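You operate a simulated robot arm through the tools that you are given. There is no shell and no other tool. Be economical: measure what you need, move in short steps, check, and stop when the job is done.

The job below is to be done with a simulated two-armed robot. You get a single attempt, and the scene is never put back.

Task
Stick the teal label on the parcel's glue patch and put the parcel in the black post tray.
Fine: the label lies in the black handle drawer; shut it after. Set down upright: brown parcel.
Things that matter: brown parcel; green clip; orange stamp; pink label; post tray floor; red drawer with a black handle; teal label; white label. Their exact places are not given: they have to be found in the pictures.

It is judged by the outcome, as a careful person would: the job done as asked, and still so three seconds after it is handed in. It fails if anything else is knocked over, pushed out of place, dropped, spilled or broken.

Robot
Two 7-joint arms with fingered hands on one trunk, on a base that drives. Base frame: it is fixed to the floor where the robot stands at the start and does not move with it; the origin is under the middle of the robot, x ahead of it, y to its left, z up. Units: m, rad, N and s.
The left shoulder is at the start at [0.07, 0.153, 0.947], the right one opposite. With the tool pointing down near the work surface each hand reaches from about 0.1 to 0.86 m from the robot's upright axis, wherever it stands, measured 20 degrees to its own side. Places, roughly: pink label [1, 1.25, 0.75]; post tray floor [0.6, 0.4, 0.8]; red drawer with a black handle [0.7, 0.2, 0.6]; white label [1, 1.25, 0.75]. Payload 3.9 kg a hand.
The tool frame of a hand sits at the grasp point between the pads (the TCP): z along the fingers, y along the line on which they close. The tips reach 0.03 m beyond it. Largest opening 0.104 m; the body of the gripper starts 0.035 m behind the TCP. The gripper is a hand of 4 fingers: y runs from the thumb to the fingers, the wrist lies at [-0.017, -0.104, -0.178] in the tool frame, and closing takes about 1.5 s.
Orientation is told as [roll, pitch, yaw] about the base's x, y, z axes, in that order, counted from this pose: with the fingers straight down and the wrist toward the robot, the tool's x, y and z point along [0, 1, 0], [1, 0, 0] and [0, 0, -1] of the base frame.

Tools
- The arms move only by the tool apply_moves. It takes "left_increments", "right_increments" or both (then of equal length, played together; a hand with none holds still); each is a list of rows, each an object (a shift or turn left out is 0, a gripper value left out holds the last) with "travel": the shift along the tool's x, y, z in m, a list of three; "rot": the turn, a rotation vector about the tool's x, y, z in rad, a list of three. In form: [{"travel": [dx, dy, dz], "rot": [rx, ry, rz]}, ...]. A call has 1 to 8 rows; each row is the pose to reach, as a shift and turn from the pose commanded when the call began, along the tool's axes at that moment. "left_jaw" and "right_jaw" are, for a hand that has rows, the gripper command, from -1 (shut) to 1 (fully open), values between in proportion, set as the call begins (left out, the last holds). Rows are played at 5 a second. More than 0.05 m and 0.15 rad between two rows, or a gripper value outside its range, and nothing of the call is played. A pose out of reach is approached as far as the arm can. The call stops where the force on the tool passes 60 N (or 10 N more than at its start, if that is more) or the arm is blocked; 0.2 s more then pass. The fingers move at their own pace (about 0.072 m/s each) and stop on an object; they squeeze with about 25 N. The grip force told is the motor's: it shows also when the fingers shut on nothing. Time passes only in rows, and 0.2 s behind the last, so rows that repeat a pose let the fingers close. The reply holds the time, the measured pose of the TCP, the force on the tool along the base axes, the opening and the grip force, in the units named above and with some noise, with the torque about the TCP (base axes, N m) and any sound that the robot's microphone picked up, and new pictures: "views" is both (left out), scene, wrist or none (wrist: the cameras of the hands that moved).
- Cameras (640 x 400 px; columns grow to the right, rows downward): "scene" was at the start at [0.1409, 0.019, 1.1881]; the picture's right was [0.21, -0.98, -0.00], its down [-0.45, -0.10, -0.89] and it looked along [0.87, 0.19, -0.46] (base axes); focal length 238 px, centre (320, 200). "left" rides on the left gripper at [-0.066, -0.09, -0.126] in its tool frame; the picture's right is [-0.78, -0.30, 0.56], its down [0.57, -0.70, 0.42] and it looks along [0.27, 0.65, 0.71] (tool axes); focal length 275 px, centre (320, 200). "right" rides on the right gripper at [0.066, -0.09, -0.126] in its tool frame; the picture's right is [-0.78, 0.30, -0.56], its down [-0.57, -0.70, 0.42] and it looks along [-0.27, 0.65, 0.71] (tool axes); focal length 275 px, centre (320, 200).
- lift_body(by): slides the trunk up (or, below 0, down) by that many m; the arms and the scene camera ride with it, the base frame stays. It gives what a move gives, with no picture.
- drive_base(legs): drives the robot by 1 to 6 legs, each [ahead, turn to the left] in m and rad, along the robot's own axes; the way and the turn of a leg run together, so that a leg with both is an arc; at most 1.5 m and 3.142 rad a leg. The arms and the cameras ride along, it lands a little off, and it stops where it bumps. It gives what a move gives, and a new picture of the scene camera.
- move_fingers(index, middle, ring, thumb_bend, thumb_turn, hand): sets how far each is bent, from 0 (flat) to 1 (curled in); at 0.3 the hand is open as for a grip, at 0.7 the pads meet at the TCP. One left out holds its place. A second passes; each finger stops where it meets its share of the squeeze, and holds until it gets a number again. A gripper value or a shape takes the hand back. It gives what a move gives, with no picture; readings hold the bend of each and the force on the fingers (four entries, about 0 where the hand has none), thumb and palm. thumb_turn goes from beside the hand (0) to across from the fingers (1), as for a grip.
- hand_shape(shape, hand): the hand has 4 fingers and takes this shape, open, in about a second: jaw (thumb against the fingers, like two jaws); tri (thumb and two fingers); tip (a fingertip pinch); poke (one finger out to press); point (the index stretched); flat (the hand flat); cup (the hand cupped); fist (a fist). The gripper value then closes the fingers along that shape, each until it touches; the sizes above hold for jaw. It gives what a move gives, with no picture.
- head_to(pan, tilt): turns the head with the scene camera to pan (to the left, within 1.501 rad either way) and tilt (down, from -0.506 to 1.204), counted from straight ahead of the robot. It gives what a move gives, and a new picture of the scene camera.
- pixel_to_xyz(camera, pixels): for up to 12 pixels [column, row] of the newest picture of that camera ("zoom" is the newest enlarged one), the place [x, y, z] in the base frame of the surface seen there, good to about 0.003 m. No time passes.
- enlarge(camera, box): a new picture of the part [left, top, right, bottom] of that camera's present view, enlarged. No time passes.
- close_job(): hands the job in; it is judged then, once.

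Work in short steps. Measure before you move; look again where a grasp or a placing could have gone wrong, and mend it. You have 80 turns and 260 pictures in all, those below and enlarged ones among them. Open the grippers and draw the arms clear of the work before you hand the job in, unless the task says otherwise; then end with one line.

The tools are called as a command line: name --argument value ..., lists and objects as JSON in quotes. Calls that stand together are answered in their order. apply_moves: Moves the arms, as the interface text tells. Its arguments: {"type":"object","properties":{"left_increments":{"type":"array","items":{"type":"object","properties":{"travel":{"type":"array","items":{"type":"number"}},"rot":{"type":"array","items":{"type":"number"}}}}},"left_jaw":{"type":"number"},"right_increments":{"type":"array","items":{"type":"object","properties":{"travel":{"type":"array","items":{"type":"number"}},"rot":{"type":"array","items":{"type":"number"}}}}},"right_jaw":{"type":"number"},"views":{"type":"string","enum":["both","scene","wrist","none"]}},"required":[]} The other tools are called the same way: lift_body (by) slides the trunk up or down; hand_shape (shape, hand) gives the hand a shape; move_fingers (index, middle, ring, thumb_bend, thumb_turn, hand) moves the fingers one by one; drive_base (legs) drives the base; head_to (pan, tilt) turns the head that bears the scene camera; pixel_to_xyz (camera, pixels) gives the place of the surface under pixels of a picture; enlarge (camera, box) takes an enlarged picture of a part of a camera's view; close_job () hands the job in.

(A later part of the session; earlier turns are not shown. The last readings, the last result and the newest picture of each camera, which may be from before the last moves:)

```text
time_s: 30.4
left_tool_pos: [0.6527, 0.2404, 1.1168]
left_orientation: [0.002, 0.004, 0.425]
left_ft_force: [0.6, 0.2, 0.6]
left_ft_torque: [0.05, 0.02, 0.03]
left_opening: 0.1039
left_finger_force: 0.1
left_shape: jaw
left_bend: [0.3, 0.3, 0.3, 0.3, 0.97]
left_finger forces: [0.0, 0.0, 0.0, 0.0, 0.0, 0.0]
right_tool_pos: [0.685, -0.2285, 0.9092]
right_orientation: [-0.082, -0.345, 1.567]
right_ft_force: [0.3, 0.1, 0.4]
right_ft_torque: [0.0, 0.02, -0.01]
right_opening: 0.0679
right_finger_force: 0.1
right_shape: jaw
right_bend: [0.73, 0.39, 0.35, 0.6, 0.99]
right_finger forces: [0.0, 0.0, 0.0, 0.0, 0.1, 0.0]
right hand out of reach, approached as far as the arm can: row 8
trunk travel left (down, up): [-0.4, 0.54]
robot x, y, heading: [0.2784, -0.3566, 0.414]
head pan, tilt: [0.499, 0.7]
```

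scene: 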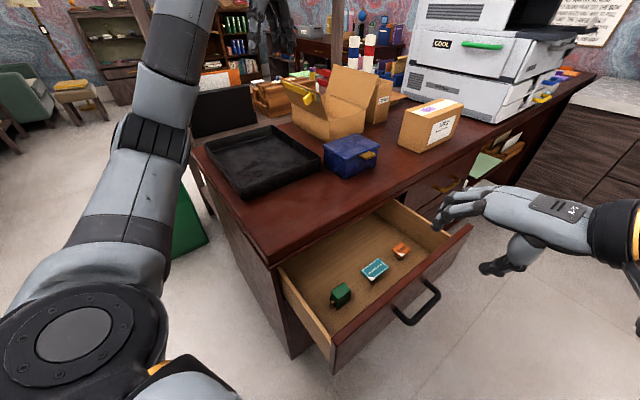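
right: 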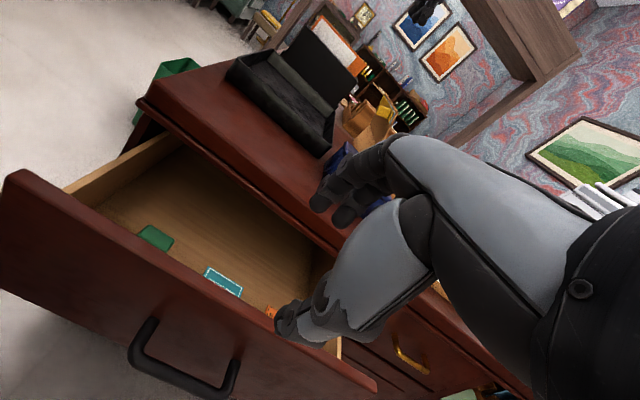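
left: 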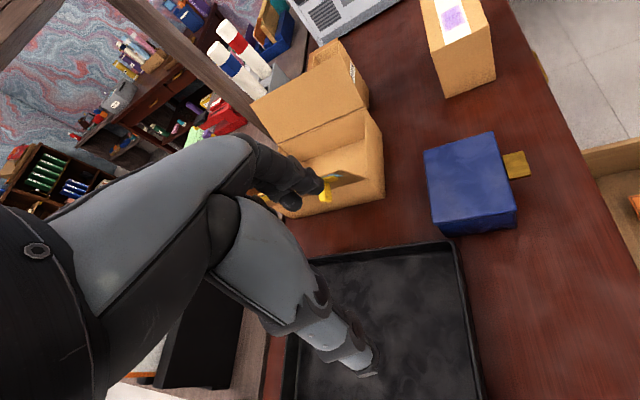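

Fingers are still tilted ~0.34 rad; I'll finish the tilt while moving over the label at z≈0.76.

apply_moves --right_increments '[{"travel": [-0.004, 0.03, 0.015], "rot": [0.06, 0.015, 0]}, {"travel": [-0.008, 0.06, 0.04], "rot": [0.12, 0.03, 0]}, {"travel": [-0.012, 0.08, 0.08], "rot": [0.18, 0.045, 0]}, {"travel": [-0.016, 0.09, 0.12], "rot": [0.24, 0.06, 0]}, {"travel": [-0.02, 0.095, 0.16], "rot": [0.3, 0.07, 0]}, {"travel": [-0.02, 0.095, 0.196], "rot": [0.345, 0.077, 0]}]' --views "both"

```text
time_s: 31.9
left_tool_pos: [0.6511, 0.2436, 1.1161]
left_orientation: [0.0, 0.003, 0.427]
left_ft_force: [-0.5, -0.2, 0.1]
left_ft_torque: [0.0, 0.02, 0.03]
left_opening: 0.1039
left_finger_force: 0.0
left_shape: jaw
left_bend: [0.3, 0.3, 0.3, 0.3, 0.97]
left_finger forces: [0.0, 0.0, 0.0, 0.0, 0.0, 0.0]
right_tool_pos: [0.6296, -0.2559, 0.8505]
right_orientation: [0.066, -0.213, 1.608]
right_ft_force: [-0.2, -0.2, 0.5]
right_ft_torque: [0.02, 0.0, 0.02]
right_opening: 0.0678
right_finger_force: 0.0
right_shape: jaw
right_bend: [0.73, 0.39, 0.35, 0.6, 0.99]
right_finger forces: [0.1, 0.1, 0.1, 0.1, 0.0, 0.0]
right hand out of reach, approached as far as the arm can: row 1, 2, 3, 4, 5, 6
trunk travel left (down, up): [-0.4, 0.54]
robot x, y, heading: [0.2805, -0.3586, 0.411]
head pan, tilt: [0.499, 0.7]
```

scene: 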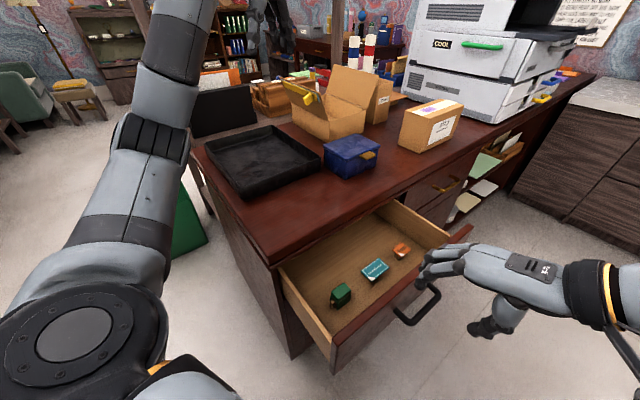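
right: 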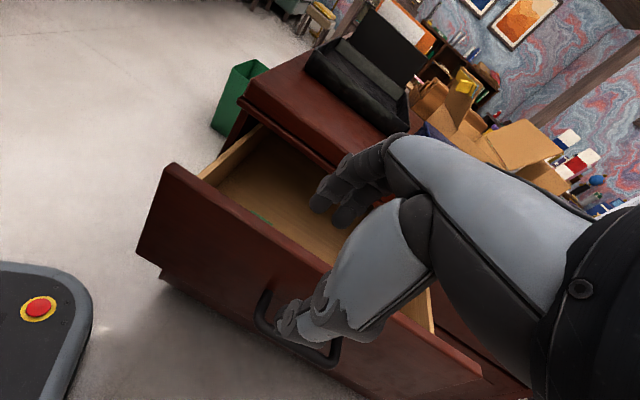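

The wrist is at its range limit in this stance. Before turning the base further left, I'll check the base corner and the shelf post for clearance.

pixel_to_xyz --camera "right" --pixels '[[40, 308], [88, 300], [60, 265], [5, 262], [140, 245]]'

pixel_to_xyz --camera "scene" --pixels '[[160, 60], [193, 160], [208, 210], [225, 100], [180, 215], [335, 20], [145, 12], [190, 40], [130, 150], [120, 330]]'

head_to --pan 1.3 --tilt 0.5

```text
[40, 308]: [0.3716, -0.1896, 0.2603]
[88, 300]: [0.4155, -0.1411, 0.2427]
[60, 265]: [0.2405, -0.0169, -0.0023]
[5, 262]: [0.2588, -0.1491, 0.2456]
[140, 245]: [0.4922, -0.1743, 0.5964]
```

```text
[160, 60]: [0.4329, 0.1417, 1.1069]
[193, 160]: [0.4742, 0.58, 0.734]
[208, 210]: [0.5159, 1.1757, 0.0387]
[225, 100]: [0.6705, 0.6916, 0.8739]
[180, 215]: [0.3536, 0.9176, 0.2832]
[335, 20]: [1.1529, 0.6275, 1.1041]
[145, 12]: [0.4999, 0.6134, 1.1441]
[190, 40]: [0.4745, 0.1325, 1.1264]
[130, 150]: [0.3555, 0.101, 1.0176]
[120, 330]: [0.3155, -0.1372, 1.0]
```

```text
time_s: 33.0
left_tool_pos: [0.6505, 0.2419, 1.1163]
left_orientation: [0.001, 0.003, 0.428]
left_ft_force: [-0.4, -0.9, 0.1]
left_ft_torque: [-0.02, 0.02, -0.02]
left_opening: 0.1039
left_finger_force: 0.0
left_shape: jaw
left_bend: [0.3, 0.3, 0.3, 0.3, 0.97]
left_finger forces: [0.0, 0.1, 0.0, 0.0, 0.0, 0.1]
right_tool_pos: [0.6307, -0.2548, 0.851]
right_orientation: [0.066, -0.216, 1.608]
right_ft_force: [-0.5, -0.1, -0.1]
right_ft_torque: [0.01, -0.01, 0.01]
right_opening: 0.0676
right_finger_force: 0.0
right_shape: jaw
right_bend: [0.73, 0.39, 0.35, 0.6, 0.99]
right_finger forces: [0.1, 0.0, 0.0, 0.1, 0.0, 0.0]
trunk travel left (down, up): [-0.4, 0.54]
robot x, y, heading: [0.2803, -0.3524, 0.411]
head pan, tilt: [1.3, 0.499]
```

scene: 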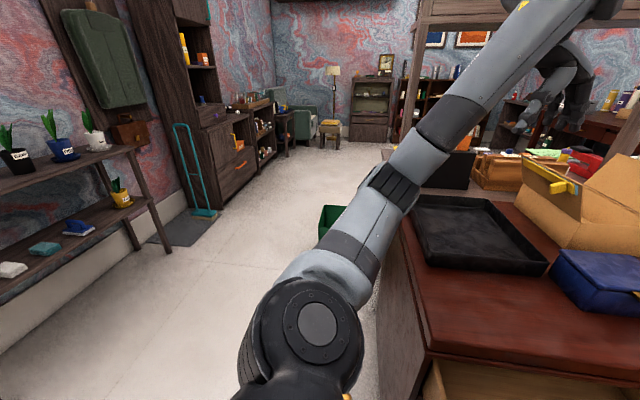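

Only the low base (top z 0.26) extends out, so it fits beneath the open drawer. I'll face the drawer squarely (heading +y) at about (0.55,−0.5). First raise the right hand a bit and view the right side.

apply_moves --right_increments '[{"travel": [0, 0, -0.04]}, {"travel": [0, 0, -0.08]}, {"travel": [0, 0, -0.12]}, {"travel": [0, 0, -0.15]}]' --views "none"

head_to --pan -0.7 --tilt 0.7

```text
time_s: 34.0
left_tool_pos: [0.6506, 0.2437, 1.1163]
left_orientation: [-0.001, 0.003, 0.427]
left_ft_force: [0.7, 0.7, 0.1]
left_ft_torque: [0.02, 0.01, 0.01]
left_opening: 0.1039
left_finger_force: 0.1
left_shape: jaw
left_bend: [0.3, 0.3, 0.3, 0.3, 0.97]
left_finger forces: [0.0, 0.0, 0.1, 0.0, 0.1, 0.1]
right_tool_pos: [0.6385, -0.2909, 0.9902]
right_orientation: [0.07, -0.226, 1.611]
right_ft_force: [0.8, 0.2, -0.5]
right_ft_torque: [-0.01, -0.02, 0.02]
right_opening: 0.0677
right_finger_force: 0.0
right_shape: jaw
right_bend: [0.73, 0.39, 0.35, 0.6, 0.99]
right_finger forces: [0.0, 0.0, 0.0, 0.0, 0.0, 0.0]
right hand out of reach, approached as far as the arm can: row 4
trunk travel left (down, up): [-0.4, 0.54]
robot x, y, heading: [0.2801, -0.3582, 0.411]
head pan, tilt: [1.3, 0.499]
```

```text
time_s: 35.9
left_tool_pos: [0.6507, 0.2439, 1.1153]
left_orientation: [0.0, 0.005, 0.426]
left_ft_force: [0.3, -0.2, 0.1]
left_ft_torque: [-0.02, 0.0, 0.06]
left_opening: 0.104
left_finger_force: 0.1
left_shape: jaw
left_bend: [0.3, 0.3, 0.3, 0.3, 0.97]
left_finger forces: [0.0, 0.1, 0.0, 0.1, 0.0, 0.0]
right_tool_pos: [0.6394, -0.2912, 0.99]
right_orientation: [0.07, -0.225, 1.61]
right_ft_force: [-0.5, -0.6, 1.2]
right_ft_torque: [-0.01, 0.01, -0.02]
right_opening: 0.0676
right_finger_force: 0.1
right_shape: jaw
right_bend: [0.73, 0.39, 0.35, 0.6, 0.99]
right_finger forces: [0.0, 0.0, 0.0, 0.1, 0.0, 0.0]
trunk travel left (down, up): [-0.4, 0.54]
robot x, y, heading: [0.2878, -0.3584, 0.41]
head pan, tilt: [-0.7, 0.7]
```

scene: 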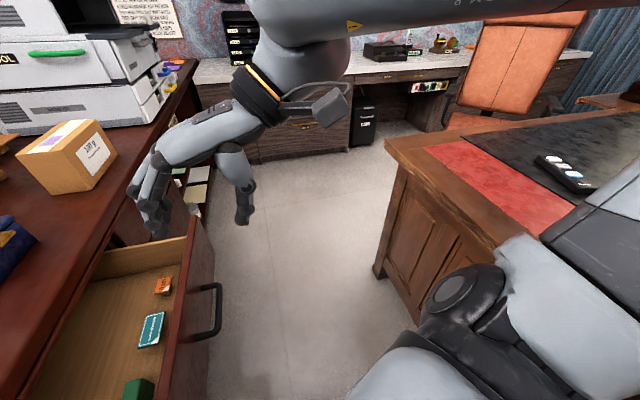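

The right arm is raised and clear. I'll bring the right hand back to a neutral pose (wrist toward robot) before driving.

apply_moves --right_increments '[{"travel": [-0.03, -0.01, -0.008], "rot": [0, 0, 0.148]}, {"travel": [-0.06, -0.02, -0.016], "rot": [0, 0, 0.296]}, {"travel": [-0.09, -0.03, -0.024], "rot": [0, 0, 0.444]}, {"travel": [-0.12, -0.04, -0.032], "rot": [0, 0, 0.592]}, {"travel": [-0.15, -0.05, -0.04], "rot": [0, 0, 0.74]}, {"travel": [-0.18, -0.06, -0.048], "rot": [0, 0, 0.888]}, {"travel": [-0.21, -0.07, -0.056], "rot": [0, 0, 1.036]}, {"travel": [-0.238, -0.076, -0.065], "rot": [0, 0, 1.184]}]' --views "scene"

```text
time_s: 37.7
left_tool_pos: [0.6516, 0.2423, 1.1145]
left_orientation: [0.0, 0.003, 0.428]
left_ft_force: [0.2, 0.2, 0.2]
left_ft_torque: [0.02, -0.03, 0.02]
left_opening: 0.1038
left_finger_force: 0.0
left_shape: jaw
left_bend: [0.3, 0.3, 0.3, 0.3, 0.97]
left_finger forces: [0.0, 0.0, 0.1, 0.0, 0.0, 0.1]
right_tool_pos: [0.873, -0.361, 0.944]
right_orientation: [0.544, -0.189, 0.6]
right_ft_force: [0.4, 0.0, -0.6]
right_ft_torque: [0.07, 0.02, 0.01]
right_opening: 0.0675
right_finger_force: 0.0
right_shape: jaw
right_bend: [0.73, 0.39, 0.35, 0.6, 0.99]
right_finger forces: [0.1, 0.0, 0.0, 0.1, 0.0, 0.1]
right hand out of reach, approached as far as the arm can: row 1, 2, 3, 4, 5, 6, 7, 8
trunk travel left (down, up): [-0.4, 0.54]
robot x, y, heading: [0.2802, -0.3546, 0.417]
head pan, tilt: [-0.7, 0.7]
```

scene: 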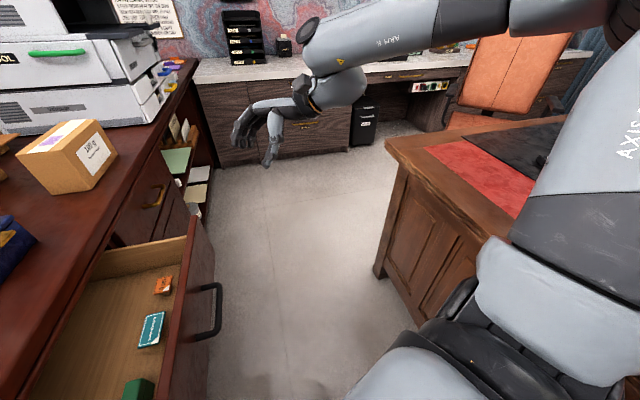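

Fix the remaining tilt to get the neutral finger-down pose.

apply_moves --right_increments '[{"rot": [0.028, -0.112, 0.047]}, {"rot": [0.056, -0.224, 0.094]}, {"rot": [0.083, -0.337, 0.14]}, {"rot": [0.111, -0.449, 0.187]}, {"rot": [0.139, -0.561, 0.234]}, {"rot": [0.139, -0.561, 0.234]}]' --views "none"

```text
time_s: 39.1
left_tool_pos: [0.653, 0.2433, 1.1161]
left_orientation: [0.0, 0.005, 0.428]
left_ft_force: [-0.2, -0.3, 0.5]
left_ft_torque: [-0.02, 0.03, 0.04]
left_opening: 0.1038
left_finger_force: 0.1
left_shape: jaw
left_bend: [0.3, 0.3, 0.3, 0.3, 0.97]
left_finger forces: [0.0, 0.0, 0.0, 0.0, 0.1, 0.1]
right_tool_pos: [0.8712, -0.3616, 0.9436]
right_orientation: [0.541, -0.189, 0.601]
right_ft_force: [-0.6, 0.1, -0.8]
right_ft_torque: [-0.02, 0.03, 0.0]
right_opening: 0.0677
right_finger_force: 0.0
right_shape: jaw
right_bend: [0.73, 0.39, 0.35, 0.6, 0.99]
right_finger forces: [0.0, 0.1, 0.0, 0.1, 0.0, 0.0]
right hand out of reach, approached as far as the arm can: row 1, 2, 3, 4, 5, 6
trunk travel left (down, up): [-0.4, 0.54]
robot x, y, heading: [0.2821, -0.3576, 0.411]
head pan, tilt: [-0.7, 0.7]
```

The arm is in an awkward branch; I'll draw the hand nearer to the body and try unwinding there.

apply_moves --right_increments '[{"travel": [0.007, -0.038, -0.004]}, {"travel": [0.015, -0.075, -0.008]}, {"travel": [0.022, -0.113, -0.012]}, {"travel": [0.03, -0.15, -0.016]}, {"travel": [0.037, -0.188, -0.02]}, {"travel": [0.037, -0.188, -0.02], "rot": [0.0, -0.14, 0.0]}, {"travel": [0.037, -0.188, -0.02], "rot": [0, -0.28, 0.0]}, {"travel": [0.037, -0.188, -0.02], "rot": [0, -0.42, 0.0]}]' --views "scene"

```text
time_s: 40.9
left_tool_pos: [0.6502, 0.2446, 1.1144]
left_orientation: [-0.002, 0.006, 0.429]
left_ft_force: [0.2, 0.6, -0.1]
left_ft_torque: [-0.03, -0.04, 0.02]
left_opening: 0.1038
left_finger_force: 0.1
left_shape: jaw
left_bend: [0.3, 0.3, 0.3, 0.3, 0.97]
left_finger forces: [0.1, 0.0, 0.0, 0.0, 0.0, 0.1]
right_tool_pos: [0.7668, -0.3831, 0.8302]
right_orientation: [0.257, -0.294, 0.591]
right_ft_force: [0.1, 0.5, 0.2]
right_ft_torque: [0.01, 0.02, -0.03]
right_opening: 0.0677
right_finger_force: 0.1
right_shape: jaw
right_bend: [0.73, 0.39, 0.35, 0.6, 0.99]
right_finger forces: [0.0, 0.0, 0.0, 0.0, 0.0, 0.0]
right hand out of reach, approached as far as the arm can: row 2, 3, 4, 5, 6, 7, 8
trunk travel left (down, up): [-0.4, 0.54]
robot x, y, heading: [0.2808, -0.3543, 0.412]
head pan, tilt: [-0.7, 0.7]
```

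scene: 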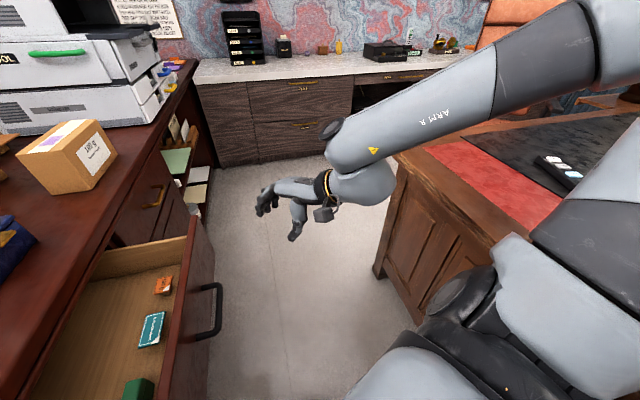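

Unwinding works gradually; continue with the rest of the rotation.

apply_moves --right_increments '[{"rot": [0.0, -0.1, 0.06]}, {"rot": [0.0, -0.2, 0.12]}, {"rot": [0.05, -0.28, 0.18]}, {"rot": [0.12, -0.28, 0.22]}, {"rot": [0.2, -0.28, 0.22]}, {"rot": [0.27, -0.28, 0.22]}, {"rot": [0.27, -0.28, 0.22]}]' --views "none"

```text
time_s: 42.5
left_tool_pos: [0.6516, 0.2422, 1.1164]
left_orientation: [0.001, 0.003, 0.429]
left_ft_force: [0.4, -0.1, 0.1]
left_ft_torque: [-0.01, 0.02, -0.01]
left_opening: 0.104
left_finger_force: 0.1
left_shape: jaw
left_bend: [0.3, 0.3, 0.3, 0.3, 0.97]
left_finger forces: [0.0, 0.1, 0.1, 0.0, 0.0, 0.0]
right_tool_pos: [0.7607, -0.3859, 0.8292]
right_orientation: [0.004, 0.002, 0.41]
right_ft_force: [-0.7, -0.1, -0.4]
right_ft_torque: [0.03, 0.02, -0.04]
right_opening: 0.0675
right_finger_force: 0.0
right_shape: jaw
right_bend: [0.73, 0.39, 0.35, 0.6, 0.99]
right_finger forces: [0.0, 0.0, 0.0, 0.0, 0.0, 0.0]
trunk travel left (down, up): [-0.4, 0.54]
robot x, y, heading: [0.2798, -0.358, 0.413]
head pan, tilt: [-0.7, 0.7]
```

Neutral pose restored. I'll raise the hand 0.12 m for clearance, then drive to about (0.55,−0.5) facing the drawer.

apply_moves --right_increments '[{"travel": [0, 0, -0.04]}, {"travel": [0, 0, -0.08]}, {"travel": [0, 0, -0.12]}]' --views "none"

drive_base --legs '[[0, -0.9], [0.3, 0], [0, 2.05]]'

head_to --pan -0.15 --tilt 0.75

```text
time_s: 43.3
left_tool_pos: [0.6513, 0.2424, 1.1149]
left_orientation: [0.0, 0.001, 0.427]
left_ft_force: [-0.1, -0.1, 0.1]
left_ft_torque: [0.01, -0.01, -0.03]
left_opening: 0.104
left_finger_force: 0.0
left_shape: jaw
left_bend: [0.3, 0.3, 0.3, 0.3, 0.97]
left_finger forces: [0.0, 0.1, 0.0, 0.1, 0.0, 0.0]
right_tool_pos: [0.7599, -0.3838, 0.9459]
right_orientation: [0.002, 0.001, 0.409]
right_ft_force: [0.4, 0.5, -0.4]
right_ft_torque: [0.0, -0.02, 0.0]
right_opening: 0.0677
right_finger_force: 0.1
right_shape: jaw
right_bend: [0.73, 0.39, 0.35, 0.6, 0.99]
right_finger forces: [0.1, 0.0, 0.0, 0.0, 0.0, 0.0]
trunk travel left (down, up): [-0.4, 0.54]
robot x, y, heading: [0.2799, -0.3555, 0.41]
head pan, tilt: [-0.7, 0.7]
```

```text
time_s: 52.6
left_tool_pos: [0.1441, 0.0782, 1.1157]
left_orientation: [0.0, 0.004, 1.588]
left_ft_force: [-0.1, 0.1, 0.5]
left_ft_torque: [0.0, -0.01, -0.02]
left_opening: 0.1036
left_finger_force: 0.0
left_shape: jaw
left_bend: [0.3, 0.3, 0.3, 0.3, 0.97]
left_finger forces: [0.0, 0.0, 0.1, 0.0, 0.0, 0.1]
right_tool_pos: [0.7617, -0.0718, 0.9461]
right_orientation: [0.004, 0.0, 1.568]
right_ft_force: [-0.8, 0.4, 0.2]
right_ft_torque: [-0.04, -0.03, 0.0]
right_opening: 0.0675
right_finger_force: 0.1
right_shape: jaw
right_bend: [0.73, 0.39, 0.35, 0.6, 0.99]
right_finger forces: [0.1, 0.0, 0.0, 0.0, 0.0, 0.0]
trunk travel left (down, up): [-0.4, 0.54]
robot x, y, heading: [0.5436, -0.5018, 1.571]
head pan, tilt: [-0.7, 0.7]
```

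scene: 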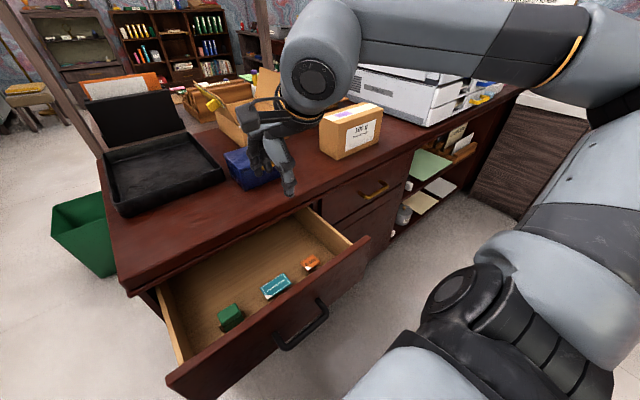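

```text
time_s: 53.6
left_tool_pos: [0.1445, 0.0779, 1.1159]
left_orientation: [0.0, 0.004, 1.586]
left_ft_force: [0.4, -0.6, 0.0]
left_ft_torque: [0.03, -0.01, 0.01]
left_opening: 0.104
left_finger_force: 0.1
left_shape: jaw
left_bend: [0.3, 0.3, 0.3, 0.3, 0.97]
left_finger forces: [0.0, 0.0, 0.1, 0.0, 0.1, 0.1]
right_tool_pos: [0.7613, -0.0726, 0.9456]
right_orientation: [0.004, 0.002, 1.569]
right_ft_force: [0.2, -0.6, -0.1]
right_ft_torque: [-0.01, 0.03, 0.03]
right_opening: 0.0671
right_finger_force: 0.0
right_shape: jaw
right_bend: [0.73, 0.39, 0.35, 0.6, 0.99]
right_finger forces: [0.0, 0.0, 0.0, 0.1, 0.0, 0.0]
trunk travel left (down, up): [-0.4, 0.54]
robot x, y, heading: [0.5476, -0.5057, 1.57]
head pan, tilt: [-0.15, 0.75]
```

scene: 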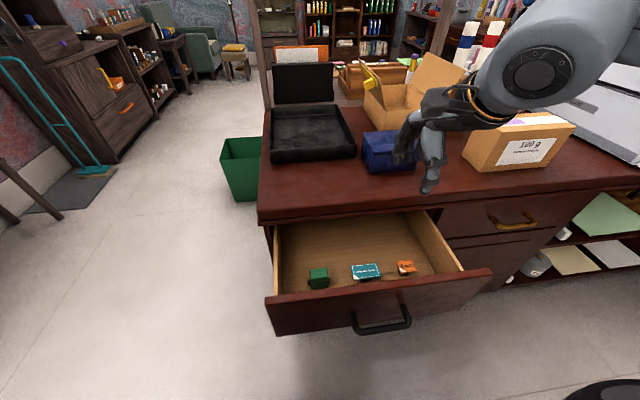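

Perfect stance: the right hand is over the label's y. Re-measure the label, then shift 4 cm and descend partway with moderate opening.

enlarge --camera "scene" --box '[290, 220, 450, 320]'

pixel_to_xyz --camera "scene" --pixels '[[353, 265], [378, 264], [355, 279], [381, 277], [366, 271], [318, 276], [406, 267], [395, 285], [380, 225]]'

apply_moves --right_increments '[{"travel": [0.02, 0, 0.03]}, {"travel": [0.04, 0, 0.06]}, {"travel": [0.04, 0, 0.1]}, {"travel": [0.04, 0, 0.14]}, {"travel": [0.04, 0, 0.18]}, {"travel": [0.04, 0, 0.225]}]' --right_jaw 0.35 --views "both"

```text
4.00 times, centred on (370, 270) of scene
```

zoom: 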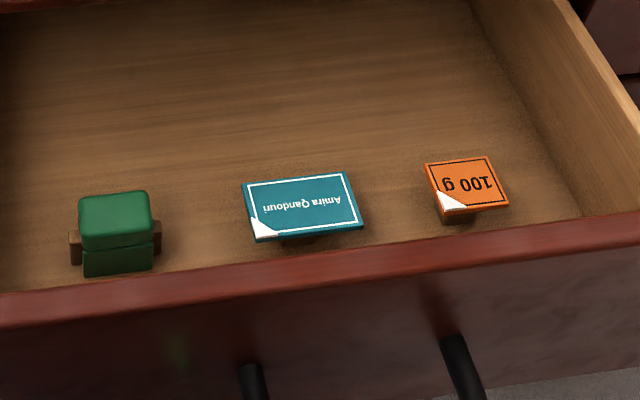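

```text
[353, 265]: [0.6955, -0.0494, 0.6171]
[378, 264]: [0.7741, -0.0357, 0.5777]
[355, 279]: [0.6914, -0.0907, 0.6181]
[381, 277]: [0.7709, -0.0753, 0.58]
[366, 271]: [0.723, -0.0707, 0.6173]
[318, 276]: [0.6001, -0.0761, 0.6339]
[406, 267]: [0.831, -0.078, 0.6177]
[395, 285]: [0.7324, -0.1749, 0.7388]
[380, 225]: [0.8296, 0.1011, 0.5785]
```

```text
time_s: 55.0
left_tool_pos: [0.1458, 0.0784, 1.1147]
left_orientation: [0.001, 0.003, 1.586]
left_ft_force: [0.3, -0.1, 0.6]
left_ft_torque: [-0.05, 0.01, -0.02]
left_opening: 0.1038
left_finger_force: 0.2
left_shape: jaw
left_bend: [0.3, 0.3, 0.3, 0.3, 0.97]
left_finger forces: [0.1, 0.0, 0.1, 0.1, 0.1, 0.0]
right_tool_pos: [0.7226, -0.0689, 0.7206]
right_orientation: [0.004, 0.003, 1.569]
right_ft_force: [0.4, -0.3, 0.1]
right_ft_torque: [0.0, 0.01, 0.02]
right_opening: 0.0697
right_finger_force: 0.0
right_shape: jaw
right_bend: [0.28, 0.38, 0.35, 0.59, 0.99]
right_finger forces: [0.1, 0.1, 0.0, 0.1, 0.1, 0.1]
trunk travel left (down, up): [-0.4, 0.54]
robot x, y, heading: [0.5454, -0.4999, 1.572]
head pan, tilt: [-0.15, 0.75]
```

scene: 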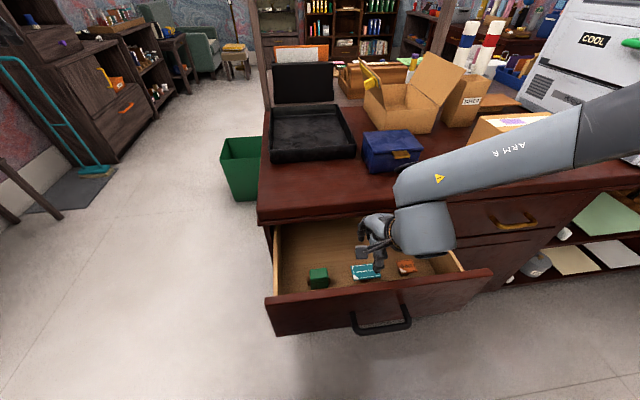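
right: 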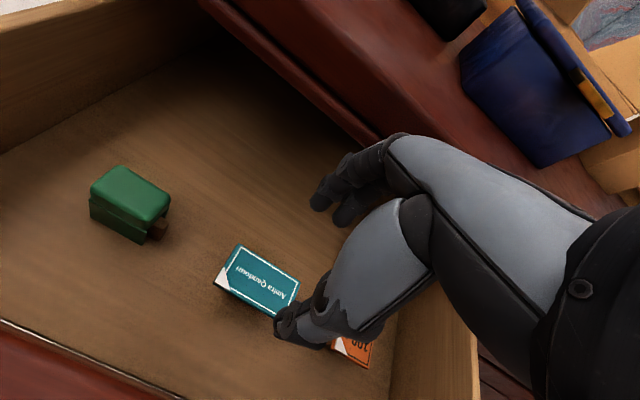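

Label centre is (0.722,−0.072,0.617) and the hand is right above. Descend so the fingertips just straddle the plate (TCP z≈0.635).

apply_moves --right_increments '[{"travel": [0, -0.003, 0.03]}, {"travel": [0, -0.003, 0.055]}, {"travel": [0, -0.003, 0.075]}, {"travel": [0, -0.003, 0.086]}, {"travel": [0, -0.003, 0.086]}]' --views "both"

enlarge --camera "scene" --box '[320, 220, 440, 300]'

```text
time_s: 56.2
left_tool_pos: [0.1442, 0.077, 1.1157]
left_orientation: [0.0, 0.004, 1.588]
left_ft_force: [0.1, 0.0, 0.2]
left_ft_torque: [-0.02, 0.02, 0.01]
left_opening: 0.104
left_finger_force: 0.0
left_shape: jaw
left_bend: [0.3, 0.3, 0.3, 0.3, 0.97]
left_finger forces: [0.1, 0.0, 0.1, 0.0, 0.0, 0.0]
right_tool_pos: [0.721, -0.0778, 0.638]
right_orientation: [0.004, 0.0, 1.567]
right_ft_force: [1.0, 0.5, 1.6]
right_ft_torque: [-0.16, 0.03, 0.05]
right_opening: 0.0699
right_finger_force: 0.0
right_shape: jaw
right_bend: [0.28, 0.38, 0.35, 0.58, 0.99]
right_finger forces: [0.0, 0.1, 0.1, 0.1, 0.0, 0.0]
right hand out of reach, approached as far as the arm can: row 4, 5
trunk travel left (down, up): [-0.4, 0.54]
robot x, y, heading: [0.5443, -0.4998, 1.573]
head pan, tilt: [-0.15, 0.75]
```

scene: 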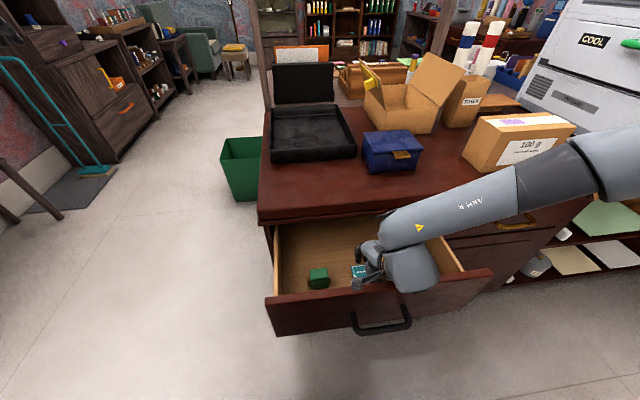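
right: 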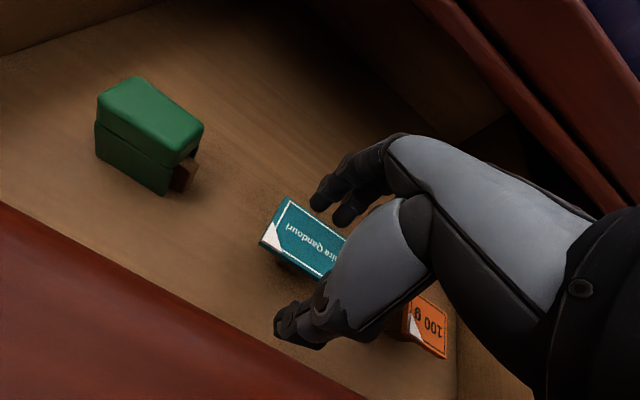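

```text
5.00 times, centred on (380, 260) of scene
```

zoom: 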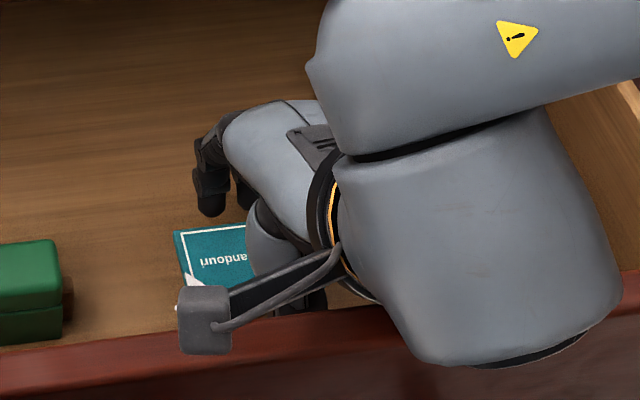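

Thumb and fingers straddle the label (z 0.638). Closing gently.

apply_moves --right_increments '[{}, {}, {}, {}, {}, {}]' --right_jaw -1 --views "both"

enlarge --camera "right" --box '[220, 120, 460, 380]'

```text
time_s: 57.6
left_tool_pos: [0.1443, 0.0779, 1.1159]
left_orientation: [0.001, 0.003, 1.585]
left_ft_force: [-0.4, -0.3, -0.1]
left_ft_torque: [-0.01, -0.02, 0.01]
left_opening: 0.1036
left_finger_force: 0.1
left_shape: jaw
left_bend: [0.3, 0.3, 0.3, 0.3, 0.97]
left_finger forces: [0.0, 0.1, 0.1, 0.0, 0.0, 0.1]
right_tool_pos: [0.7226, -0.0784, 0.638]
right_orientation: [0.004, 0.002, 1.569]
right_ft_force: [-0.3, 0.2, -0.1]
right_ft_torque: [-0.05, -0.01, -0.01]
right_opening: 0.0347
right_finger_force: 25.1
right_shape: jaw
right_bend: [0.74, 0.53, 0.51, 0.73, 1.0]
right_finger forces: [12.8, 6.9, 3.1, 0.1, 22.7, 0.1]
trunk travel left (down, up): [-0.4, 0.54]
robot x, y, heading: [0.5459, -0.4989, 1.568]
head pan, tilt: [-0.15, 0.75]
```

scene: 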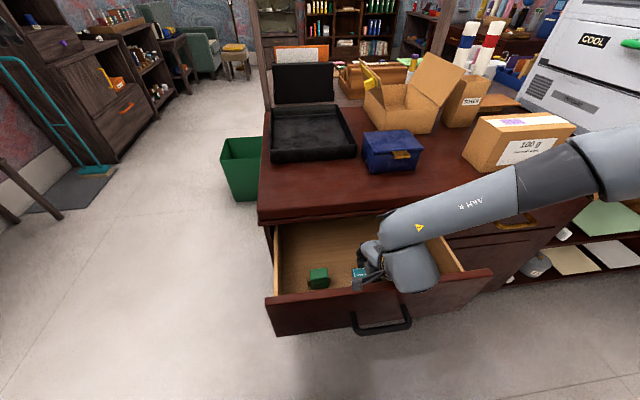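
right: 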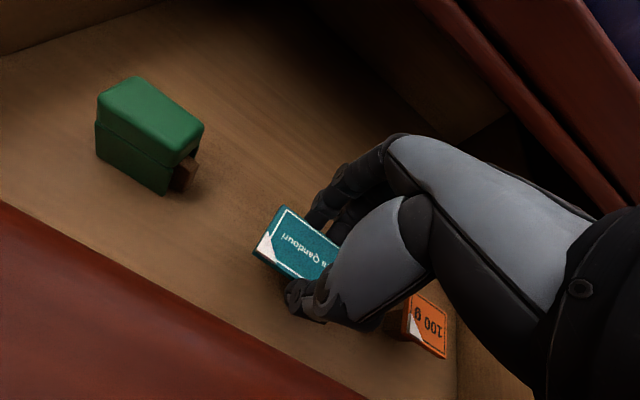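

```text
1.54 times, centred on (340, 250) of right
```

zoom: 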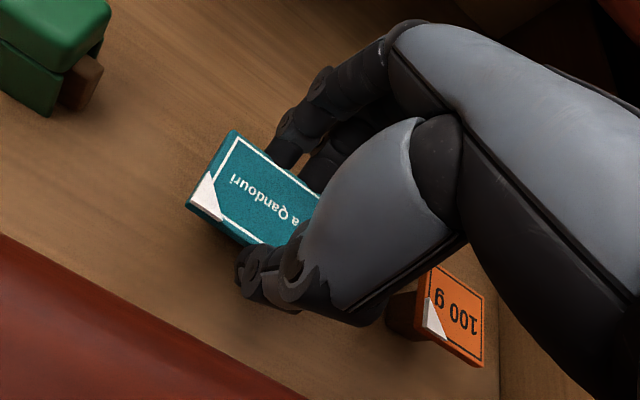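

Gripped (opening 0.035, forces on three fingers and thumb). Lift straight up slowly.

apply_moves --right_increments '[{"travel": [0, 0, -0.015]}, {"travel": [0, 0, -0.04]}, {"travel": [0, 0, -0.08]}, {"travel": [0, 0, -0.12]}, {"travel": [0, 0, -0.16]}, {"travel": [0, 0, -0.2]}, {"travel": [0, 0, -0.24]}, {"travel": [0, 0, -0.28]}]' --views "both"

enlarge --camera "right" --box '[220, 120, 460, 380]'

enlarge --camera "scene" --box '[290, 170, 450, 320]'

```text
time_s: 59.4
left_tool_pos: [0.1449, 0.0787, 1.1151]
left_orientation: [0.0, 0.002, 1.588]
left_ft_force: [0.0, -0.2, 0.3]
left_ft_torque: [0.0, -0.01, 0.02]
left_opening: 0.1041
left_finger_force: 0.1
left_shape: jaw
left_bend: [0.3, 0.3, 0.3, 0.3, 0.97]
left_finger forces: [0.0, 0.0, 0.1, 0.0, 0.1, 0.0]
right_tool_pos: [0.7245, -0.0784, 0.9164]
right_orientation: [0.001, 0.001, 1.57]
right_ft_force: [-0.2, 0.0, -0.3]
right_ft_torque: [0.03, -0.01, -0.01]
right_opening: 0.0346
right_finger_force: 24.3
right_shape: jaw
right_bend: [0.74, 0.53, 0.52, 0.73, 1.0]
right_finger forces: [12.8, 6.7, 3.1, 0.1, 22.7, 0.0]
trunk travel left (down, up): [-0.4, 0.54]
robot x, y, heading: [0.5491, -0.5021, 1.573]
head pan, tilt: [-0.15, 0.75]
```

scene: 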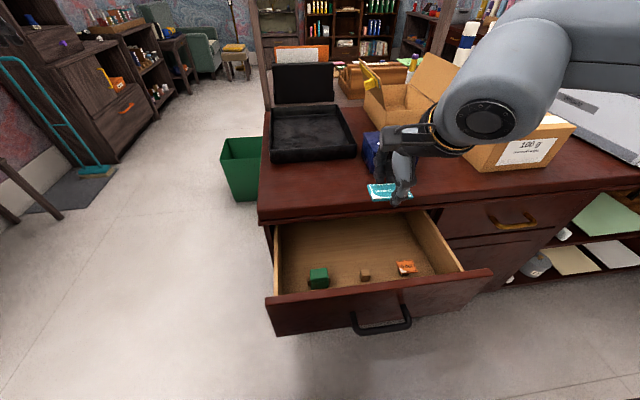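
right: 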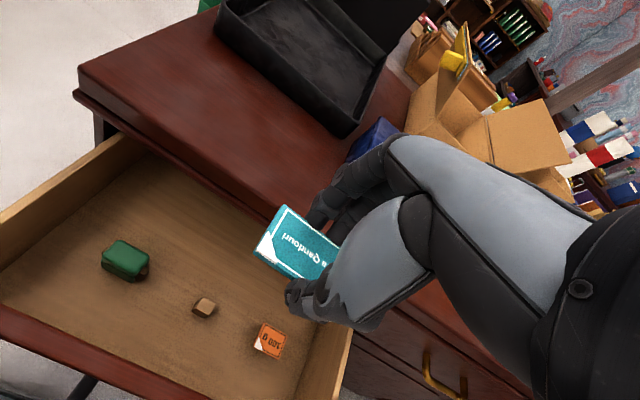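

```text
1.54 times, centred on (340, 250) of right
```

zoom: 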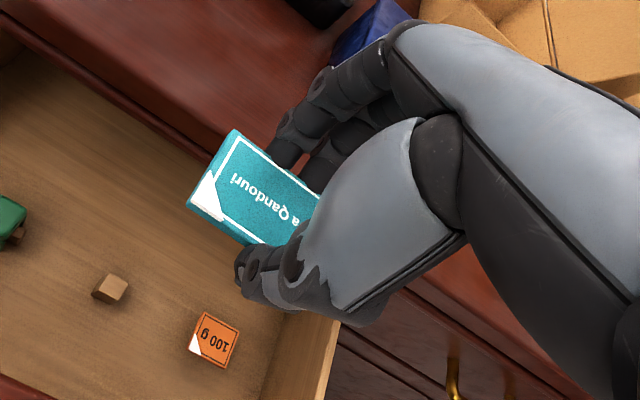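

```text
2.67 times, centred on (370, 245) of scene
```

zoom: 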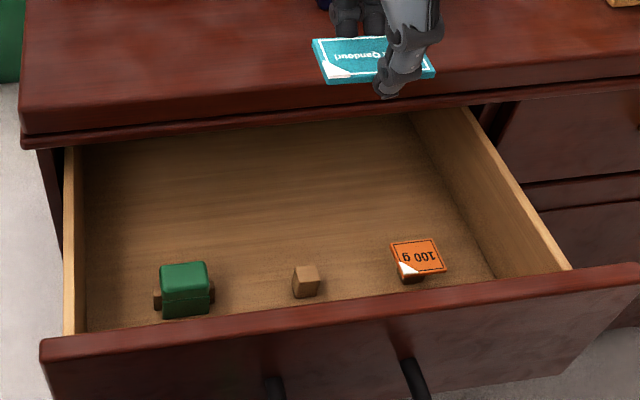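

The label is held level and the stand stays behind. Next I drive to about (0.77,−0.49) facing the desk so the right hand can reach the parcel's glue patch.

drive_base --legs '[[0, -1.5], [0.23, 0], [0, 1.4]]'

head_to --pan -0.55 --tilt 0.6

```text
time_s: 68.2
left_tool_pos: [0.433, 0.136, 1.1143]
left_orientation: [0.0, 0.003, 1.477]
left_ft_force: [-0.7, -0.5, -0.5]
left_ft_torque: [-0.02, -0.02, 0.03]
left_opening: 0.1043
left_finger_force: 0.1
left_shape: jaw
left_bend: [0.3, 0.3, 0.3, 0.3, 0.97]
left_finger forces: [0.0, 0.1, 0.1, 0.0, 0.0, 0.0]
right_tool_pos: [0.9911, -0.0832, 0.9169]
right_orientation: [0.004, 0.001, 1.458]
right_ft_force: [-0.3, -0.1, 0.0]
right_ft_torque: [0.04, 0.0, 0.01]
right_opening: 0.0339
right_finger_force: 24.6
right_shape: jaw
right_bend: [0.74, 0.53, 0.52, 0.73, 1.0]
right_finger forces: [12.6, 6.6, 2.8, 0.0, 22.2, 0.0]
trunk travel left (down, up): [-0.4, 0.54]
robot x, y, heading: [0.7672, -0.4822, 1.459]
head pan, tilt: [-0.15, 0.75]
```

scene: 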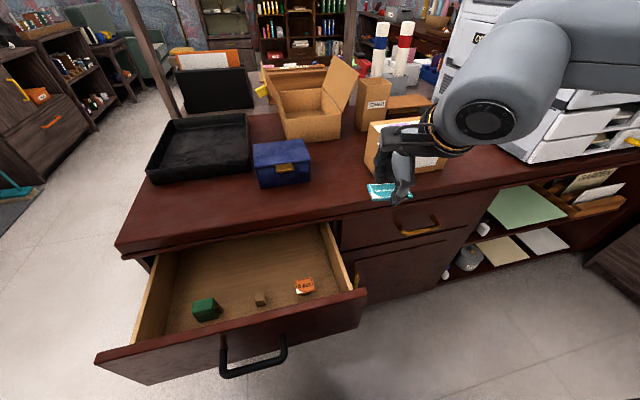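

```text
time_s: 69.0
left_tool_pos: [0.4333, 0.1357, 1.1162]
left_orientation: [0.001, 0.004, 1.476]
left_ft_force: [-1.1, -0.6, -0.2]
left_ft_torque: [-0.06, 0.02, 0.04]
left_opening: 0.1042
left_finger_force: 0.0
left_shape: jaw
left_bend: [0.3, 0.3, 0.3, 0.3, 0.97]
left_finger forces: [0.1, 0.0, 0.0, 0.1, 0.0, 0.1]
right_tool_pos: [0.9924, -0.0825, 0.9159]
right_orientation: [0.004, 0.002, 1.458]
right_ft_force: [-0.4, -0.4, -0.8]
right_ft_torque: [-0.01, -0.01, -0.01]
right_opening: 0.0339
right_finger_force: 25.2
right_shape: jaw
right_bend: [0.74, 0.53, 0.52, 0.73, 1.0]
right_finger forces: [12.6, 6.5, 3.0, 0.0, 22.2, 0.0]
trunk travel left (down, up): [-0.4, 0.54]
robot x, y, heading: [0.7701, -0.4831, 1.461]
head pan, tilt: [-0.55, 0.6]
```

scene: 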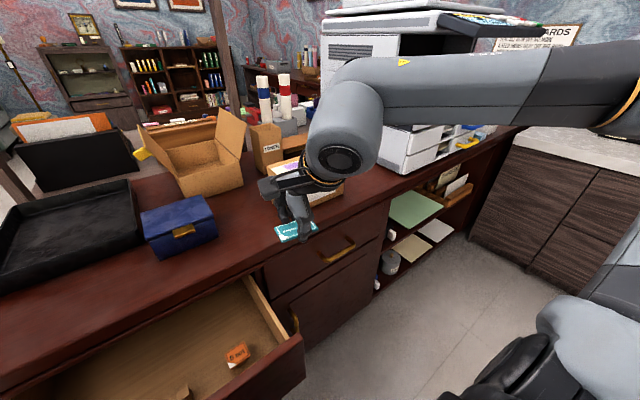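

Raise the hand 7 cm, square it to yaw 1.57, and measure the patch and printer.

apply_moves --right_increments '[{"travel": [0, 0, -0.04], "rot": [0, 0, -0.06]}, {"travel": [0, 0, -0.08], "rot": [0, 0, -0.11]}]' --views "both"

enlarge --camera "scene" --box '[220, 120, 400, 240]'

```text
time_s: 69.6
left_tool_pos: [0.4322, 0.135, 1.1164]
left_orientation: [-0.002, 0.003, 1.477]
left_ft_force: [0.6, 0.1, 0.0]
left_ft_torque: [0.03, -0.04, -0.01]
left_opening: 0.1037
left_finger_force: 0.1
left_shape: jaw
left_bend: [0.3, 0.3, 0.3, 0.3, 0.97]
left_finger forces: [0.1, 0.0, 0.0, 0.0, 0.0, 0.0]
right_tool_pos: [0.9935, -0.0823, 0.9972]
right_orientation: [0.003, 0.0, 1.569]
right_ft_force: [-0.6, 0.1, -0.7]
right_ft_torque: [-0.05, -0.02, -0.01]
right_opening: 0.0338
right_finger_force: 24.6
right_shape: jaw
right_bend: [0.74, 0.53, 0.52, 0.73, 1.0]
right_finger forces: [12.6, 6.5, 2.9, 0.1, 22.2, 0.1]
trunk travel left (down, up): [-0.4, 0.54]
robot x, y, heading: [0.7686, -0.4849, 1.464]
head pan, tilt: [-0.55, 0.6]
```

scene: 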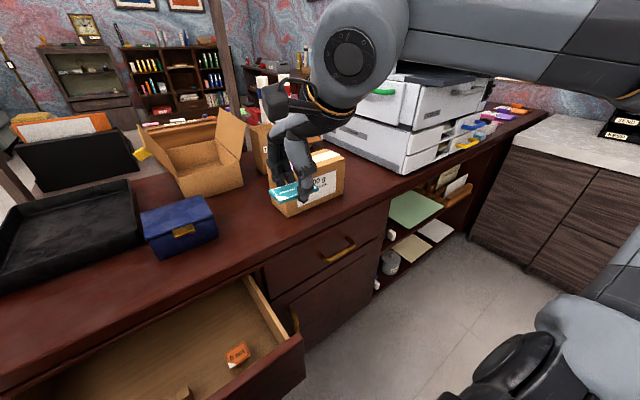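
right: 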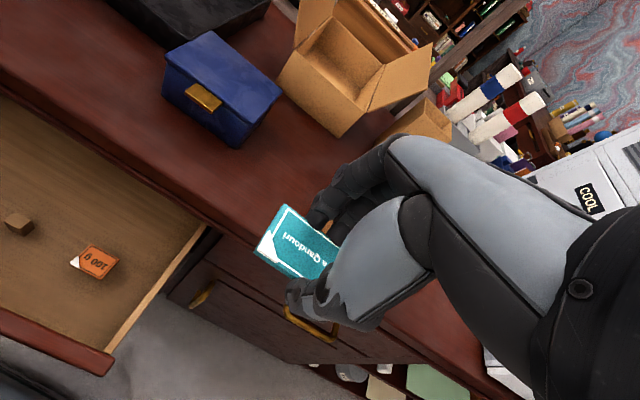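

```text
3.33 times, centred on (310, 180) of scene
```

zoom: 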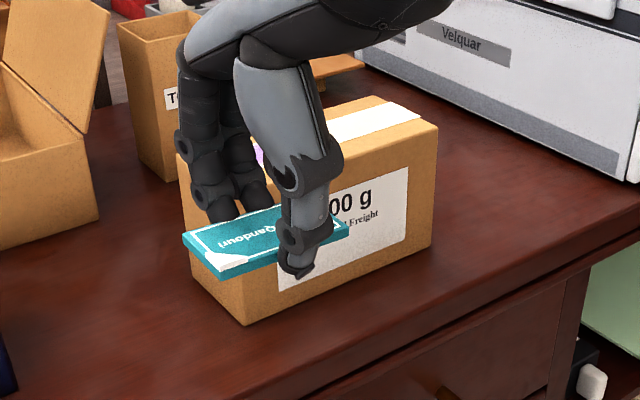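

The label is held with the thumb tip extending a bit below it. Measure label corners, parcel corners.

pixel_to_xyz --camera "zoom" --pixels '[[186, 236], [218, 275], [345, 226], [235, 232], [268, 255], [296, 273], [430, 125], [375, 100], [247, 320], [190, 150], [415, 245], [258, 155]]'

pixel_to_xyz --camera "right" --pixels '[[284, 208], [258, 252], [298, 276], [332, 242], [295, 240], [292, 288], [318, 210], [450, 250]]'

```text
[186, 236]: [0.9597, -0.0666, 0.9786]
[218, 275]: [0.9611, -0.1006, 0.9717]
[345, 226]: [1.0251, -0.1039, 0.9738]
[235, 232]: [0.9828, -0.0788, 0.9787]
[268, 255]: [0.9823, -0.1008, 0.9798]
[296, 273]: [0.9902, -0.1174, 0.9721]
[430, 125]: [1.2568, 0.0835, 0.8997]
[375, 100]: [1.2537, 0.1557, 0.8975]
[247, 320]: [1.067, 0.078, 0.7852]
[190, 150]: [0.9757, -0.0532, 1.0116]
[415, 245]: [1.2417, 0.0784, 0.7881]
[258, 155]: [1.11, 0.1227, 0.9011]
```

```text
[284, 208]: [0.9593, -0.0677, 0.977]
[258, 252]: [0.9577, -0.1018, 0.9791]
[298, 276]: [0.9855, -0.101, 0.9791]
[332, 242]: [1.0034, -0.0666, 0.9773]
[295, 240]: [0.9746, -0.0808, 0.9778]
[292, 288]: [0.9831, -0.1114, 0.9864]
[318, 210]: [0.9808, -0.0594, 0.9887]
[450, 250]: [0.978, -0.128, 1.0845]
```

Label is aligned: centre about (0.993,−0.0845) vs TCP (0.9935,−0.082). I'll raise the hand to see the patch unobstructed and measure it precisely.

apply_moves --right_increments '[{"travel": [0, 0, -0.045]}, {"travel": [0, 0, -0.09]}]' --views "scene"

enlarge --camera "scene" --box '[240, 130, 360, 220]'

```text
time_s: 70.2
left_tool_pos: [0.4332, 0.1354, 1.1148]
left_orientation: [0.0, 0.004, 1.479]
left_ft_force: [0.8, 0.4, 1.0]
left_ft_torque: [0.02, -0.04, -0.02]
left_opening: 0.1039
left_finger_force: 0.1
left_shape: jaw
left_bend: [0.3, 0.3, 0.3, 0.3, 0.97]
left_finger forces: [0.0, 0.0, 0.0, 0.0, 0.0, 0.1]
right_tool_pos: [0.9922, -0.0838, 1.0882]
right_orientation: [0.001, 0.002, 1.568]
right_ft_force: [0.3, 0.4, -0.4]
right_ft_torque: [-0.02, 0.04, 0.01]
right_opening: 0.0337
right_finger_force: 25.4
right_shape: jaw
right_bend: [0.74, 0.53, 0.52, 0.73, 1.0]
right_finger forces: [12.7, 6.4, 2.9, 0.1, 22.1, 0.1]
trunk travel left (down, up): [-0.4, 0.54]
robot x, y, heading: [0.7675, -0.4806, 1.46]
head pan, tilt: [-0.55, 0.6]
```

scene: 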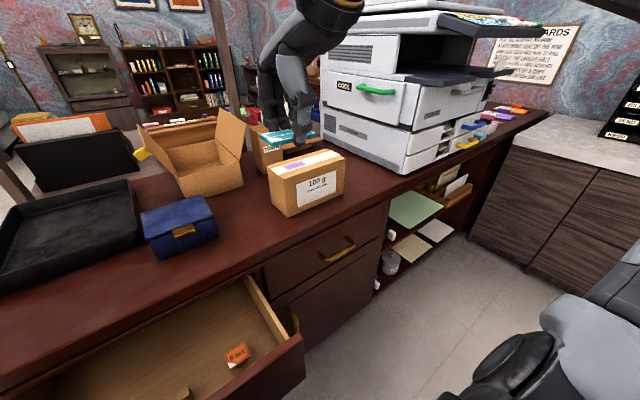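

```text
4.44 times, centred on (300, 175) of scene
```

zoom: 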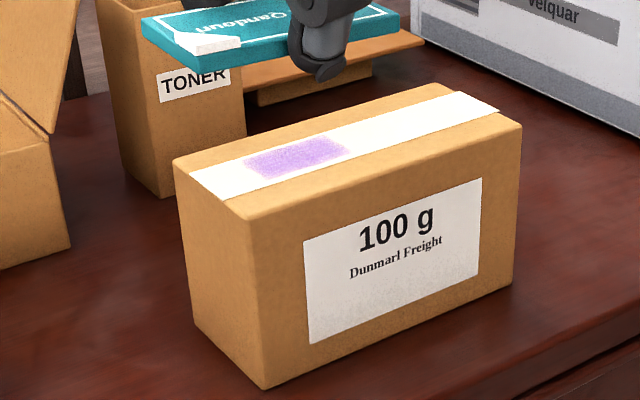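

pixel_to_xyz --camera "zoom" --pixels '[[245, 160], [328, 137], [350, 152], [266, 178], [297, 157], [190, 175], [222, 199], [463, 94], [498, 111], [175, 162], [248, 215], [518, 125]]'

```text
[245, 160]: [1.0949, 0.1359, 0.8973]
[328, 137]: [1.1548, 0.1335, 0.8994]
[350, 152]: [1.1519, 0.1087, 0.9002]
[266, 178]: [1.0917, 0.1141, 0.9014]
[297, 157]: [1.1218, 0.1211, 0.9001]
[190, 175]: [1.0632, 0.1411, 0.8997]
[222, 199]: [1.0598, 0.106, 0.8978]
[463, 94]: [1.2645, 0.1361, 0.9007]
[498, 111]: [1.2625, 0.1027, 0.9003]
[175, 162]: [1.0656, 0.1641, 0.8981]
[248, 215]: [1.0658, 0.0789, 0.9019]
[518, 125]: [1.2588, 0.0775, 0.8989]
```

Patch centre is (1.123,0.121), parcel top z 0.90. Move the label over it at z≈1.0.

apply_moves --right_increments '[{"travel": [-0.025, 0.04, 0.0]}, {"travel": [-0.05, 0.08, 0.0]}, {"travel": [-0.08, 0.12, 0.02]}, {"travel": [-0.105, 0.16, 0.04]}, {"travel": [-0.131, 0.2, 0.06]}, {"travel": [-0.131, 0.207, 0.085]}, {"travel": [-0.131, 0.207, 0.085]}]' --views "both"

enlarge --camera "scene" --box '[240, 110, 360, 220]'

```text
refused: row 3 steps farther than a row can; nothing moved
```

```text
3.64 times, centred on (300, 165) of scene
```

zoom: 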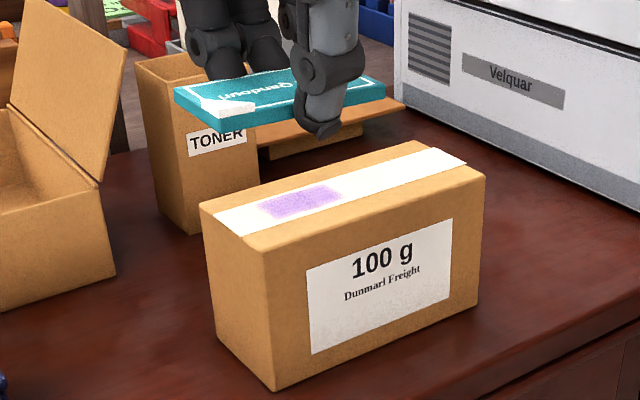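

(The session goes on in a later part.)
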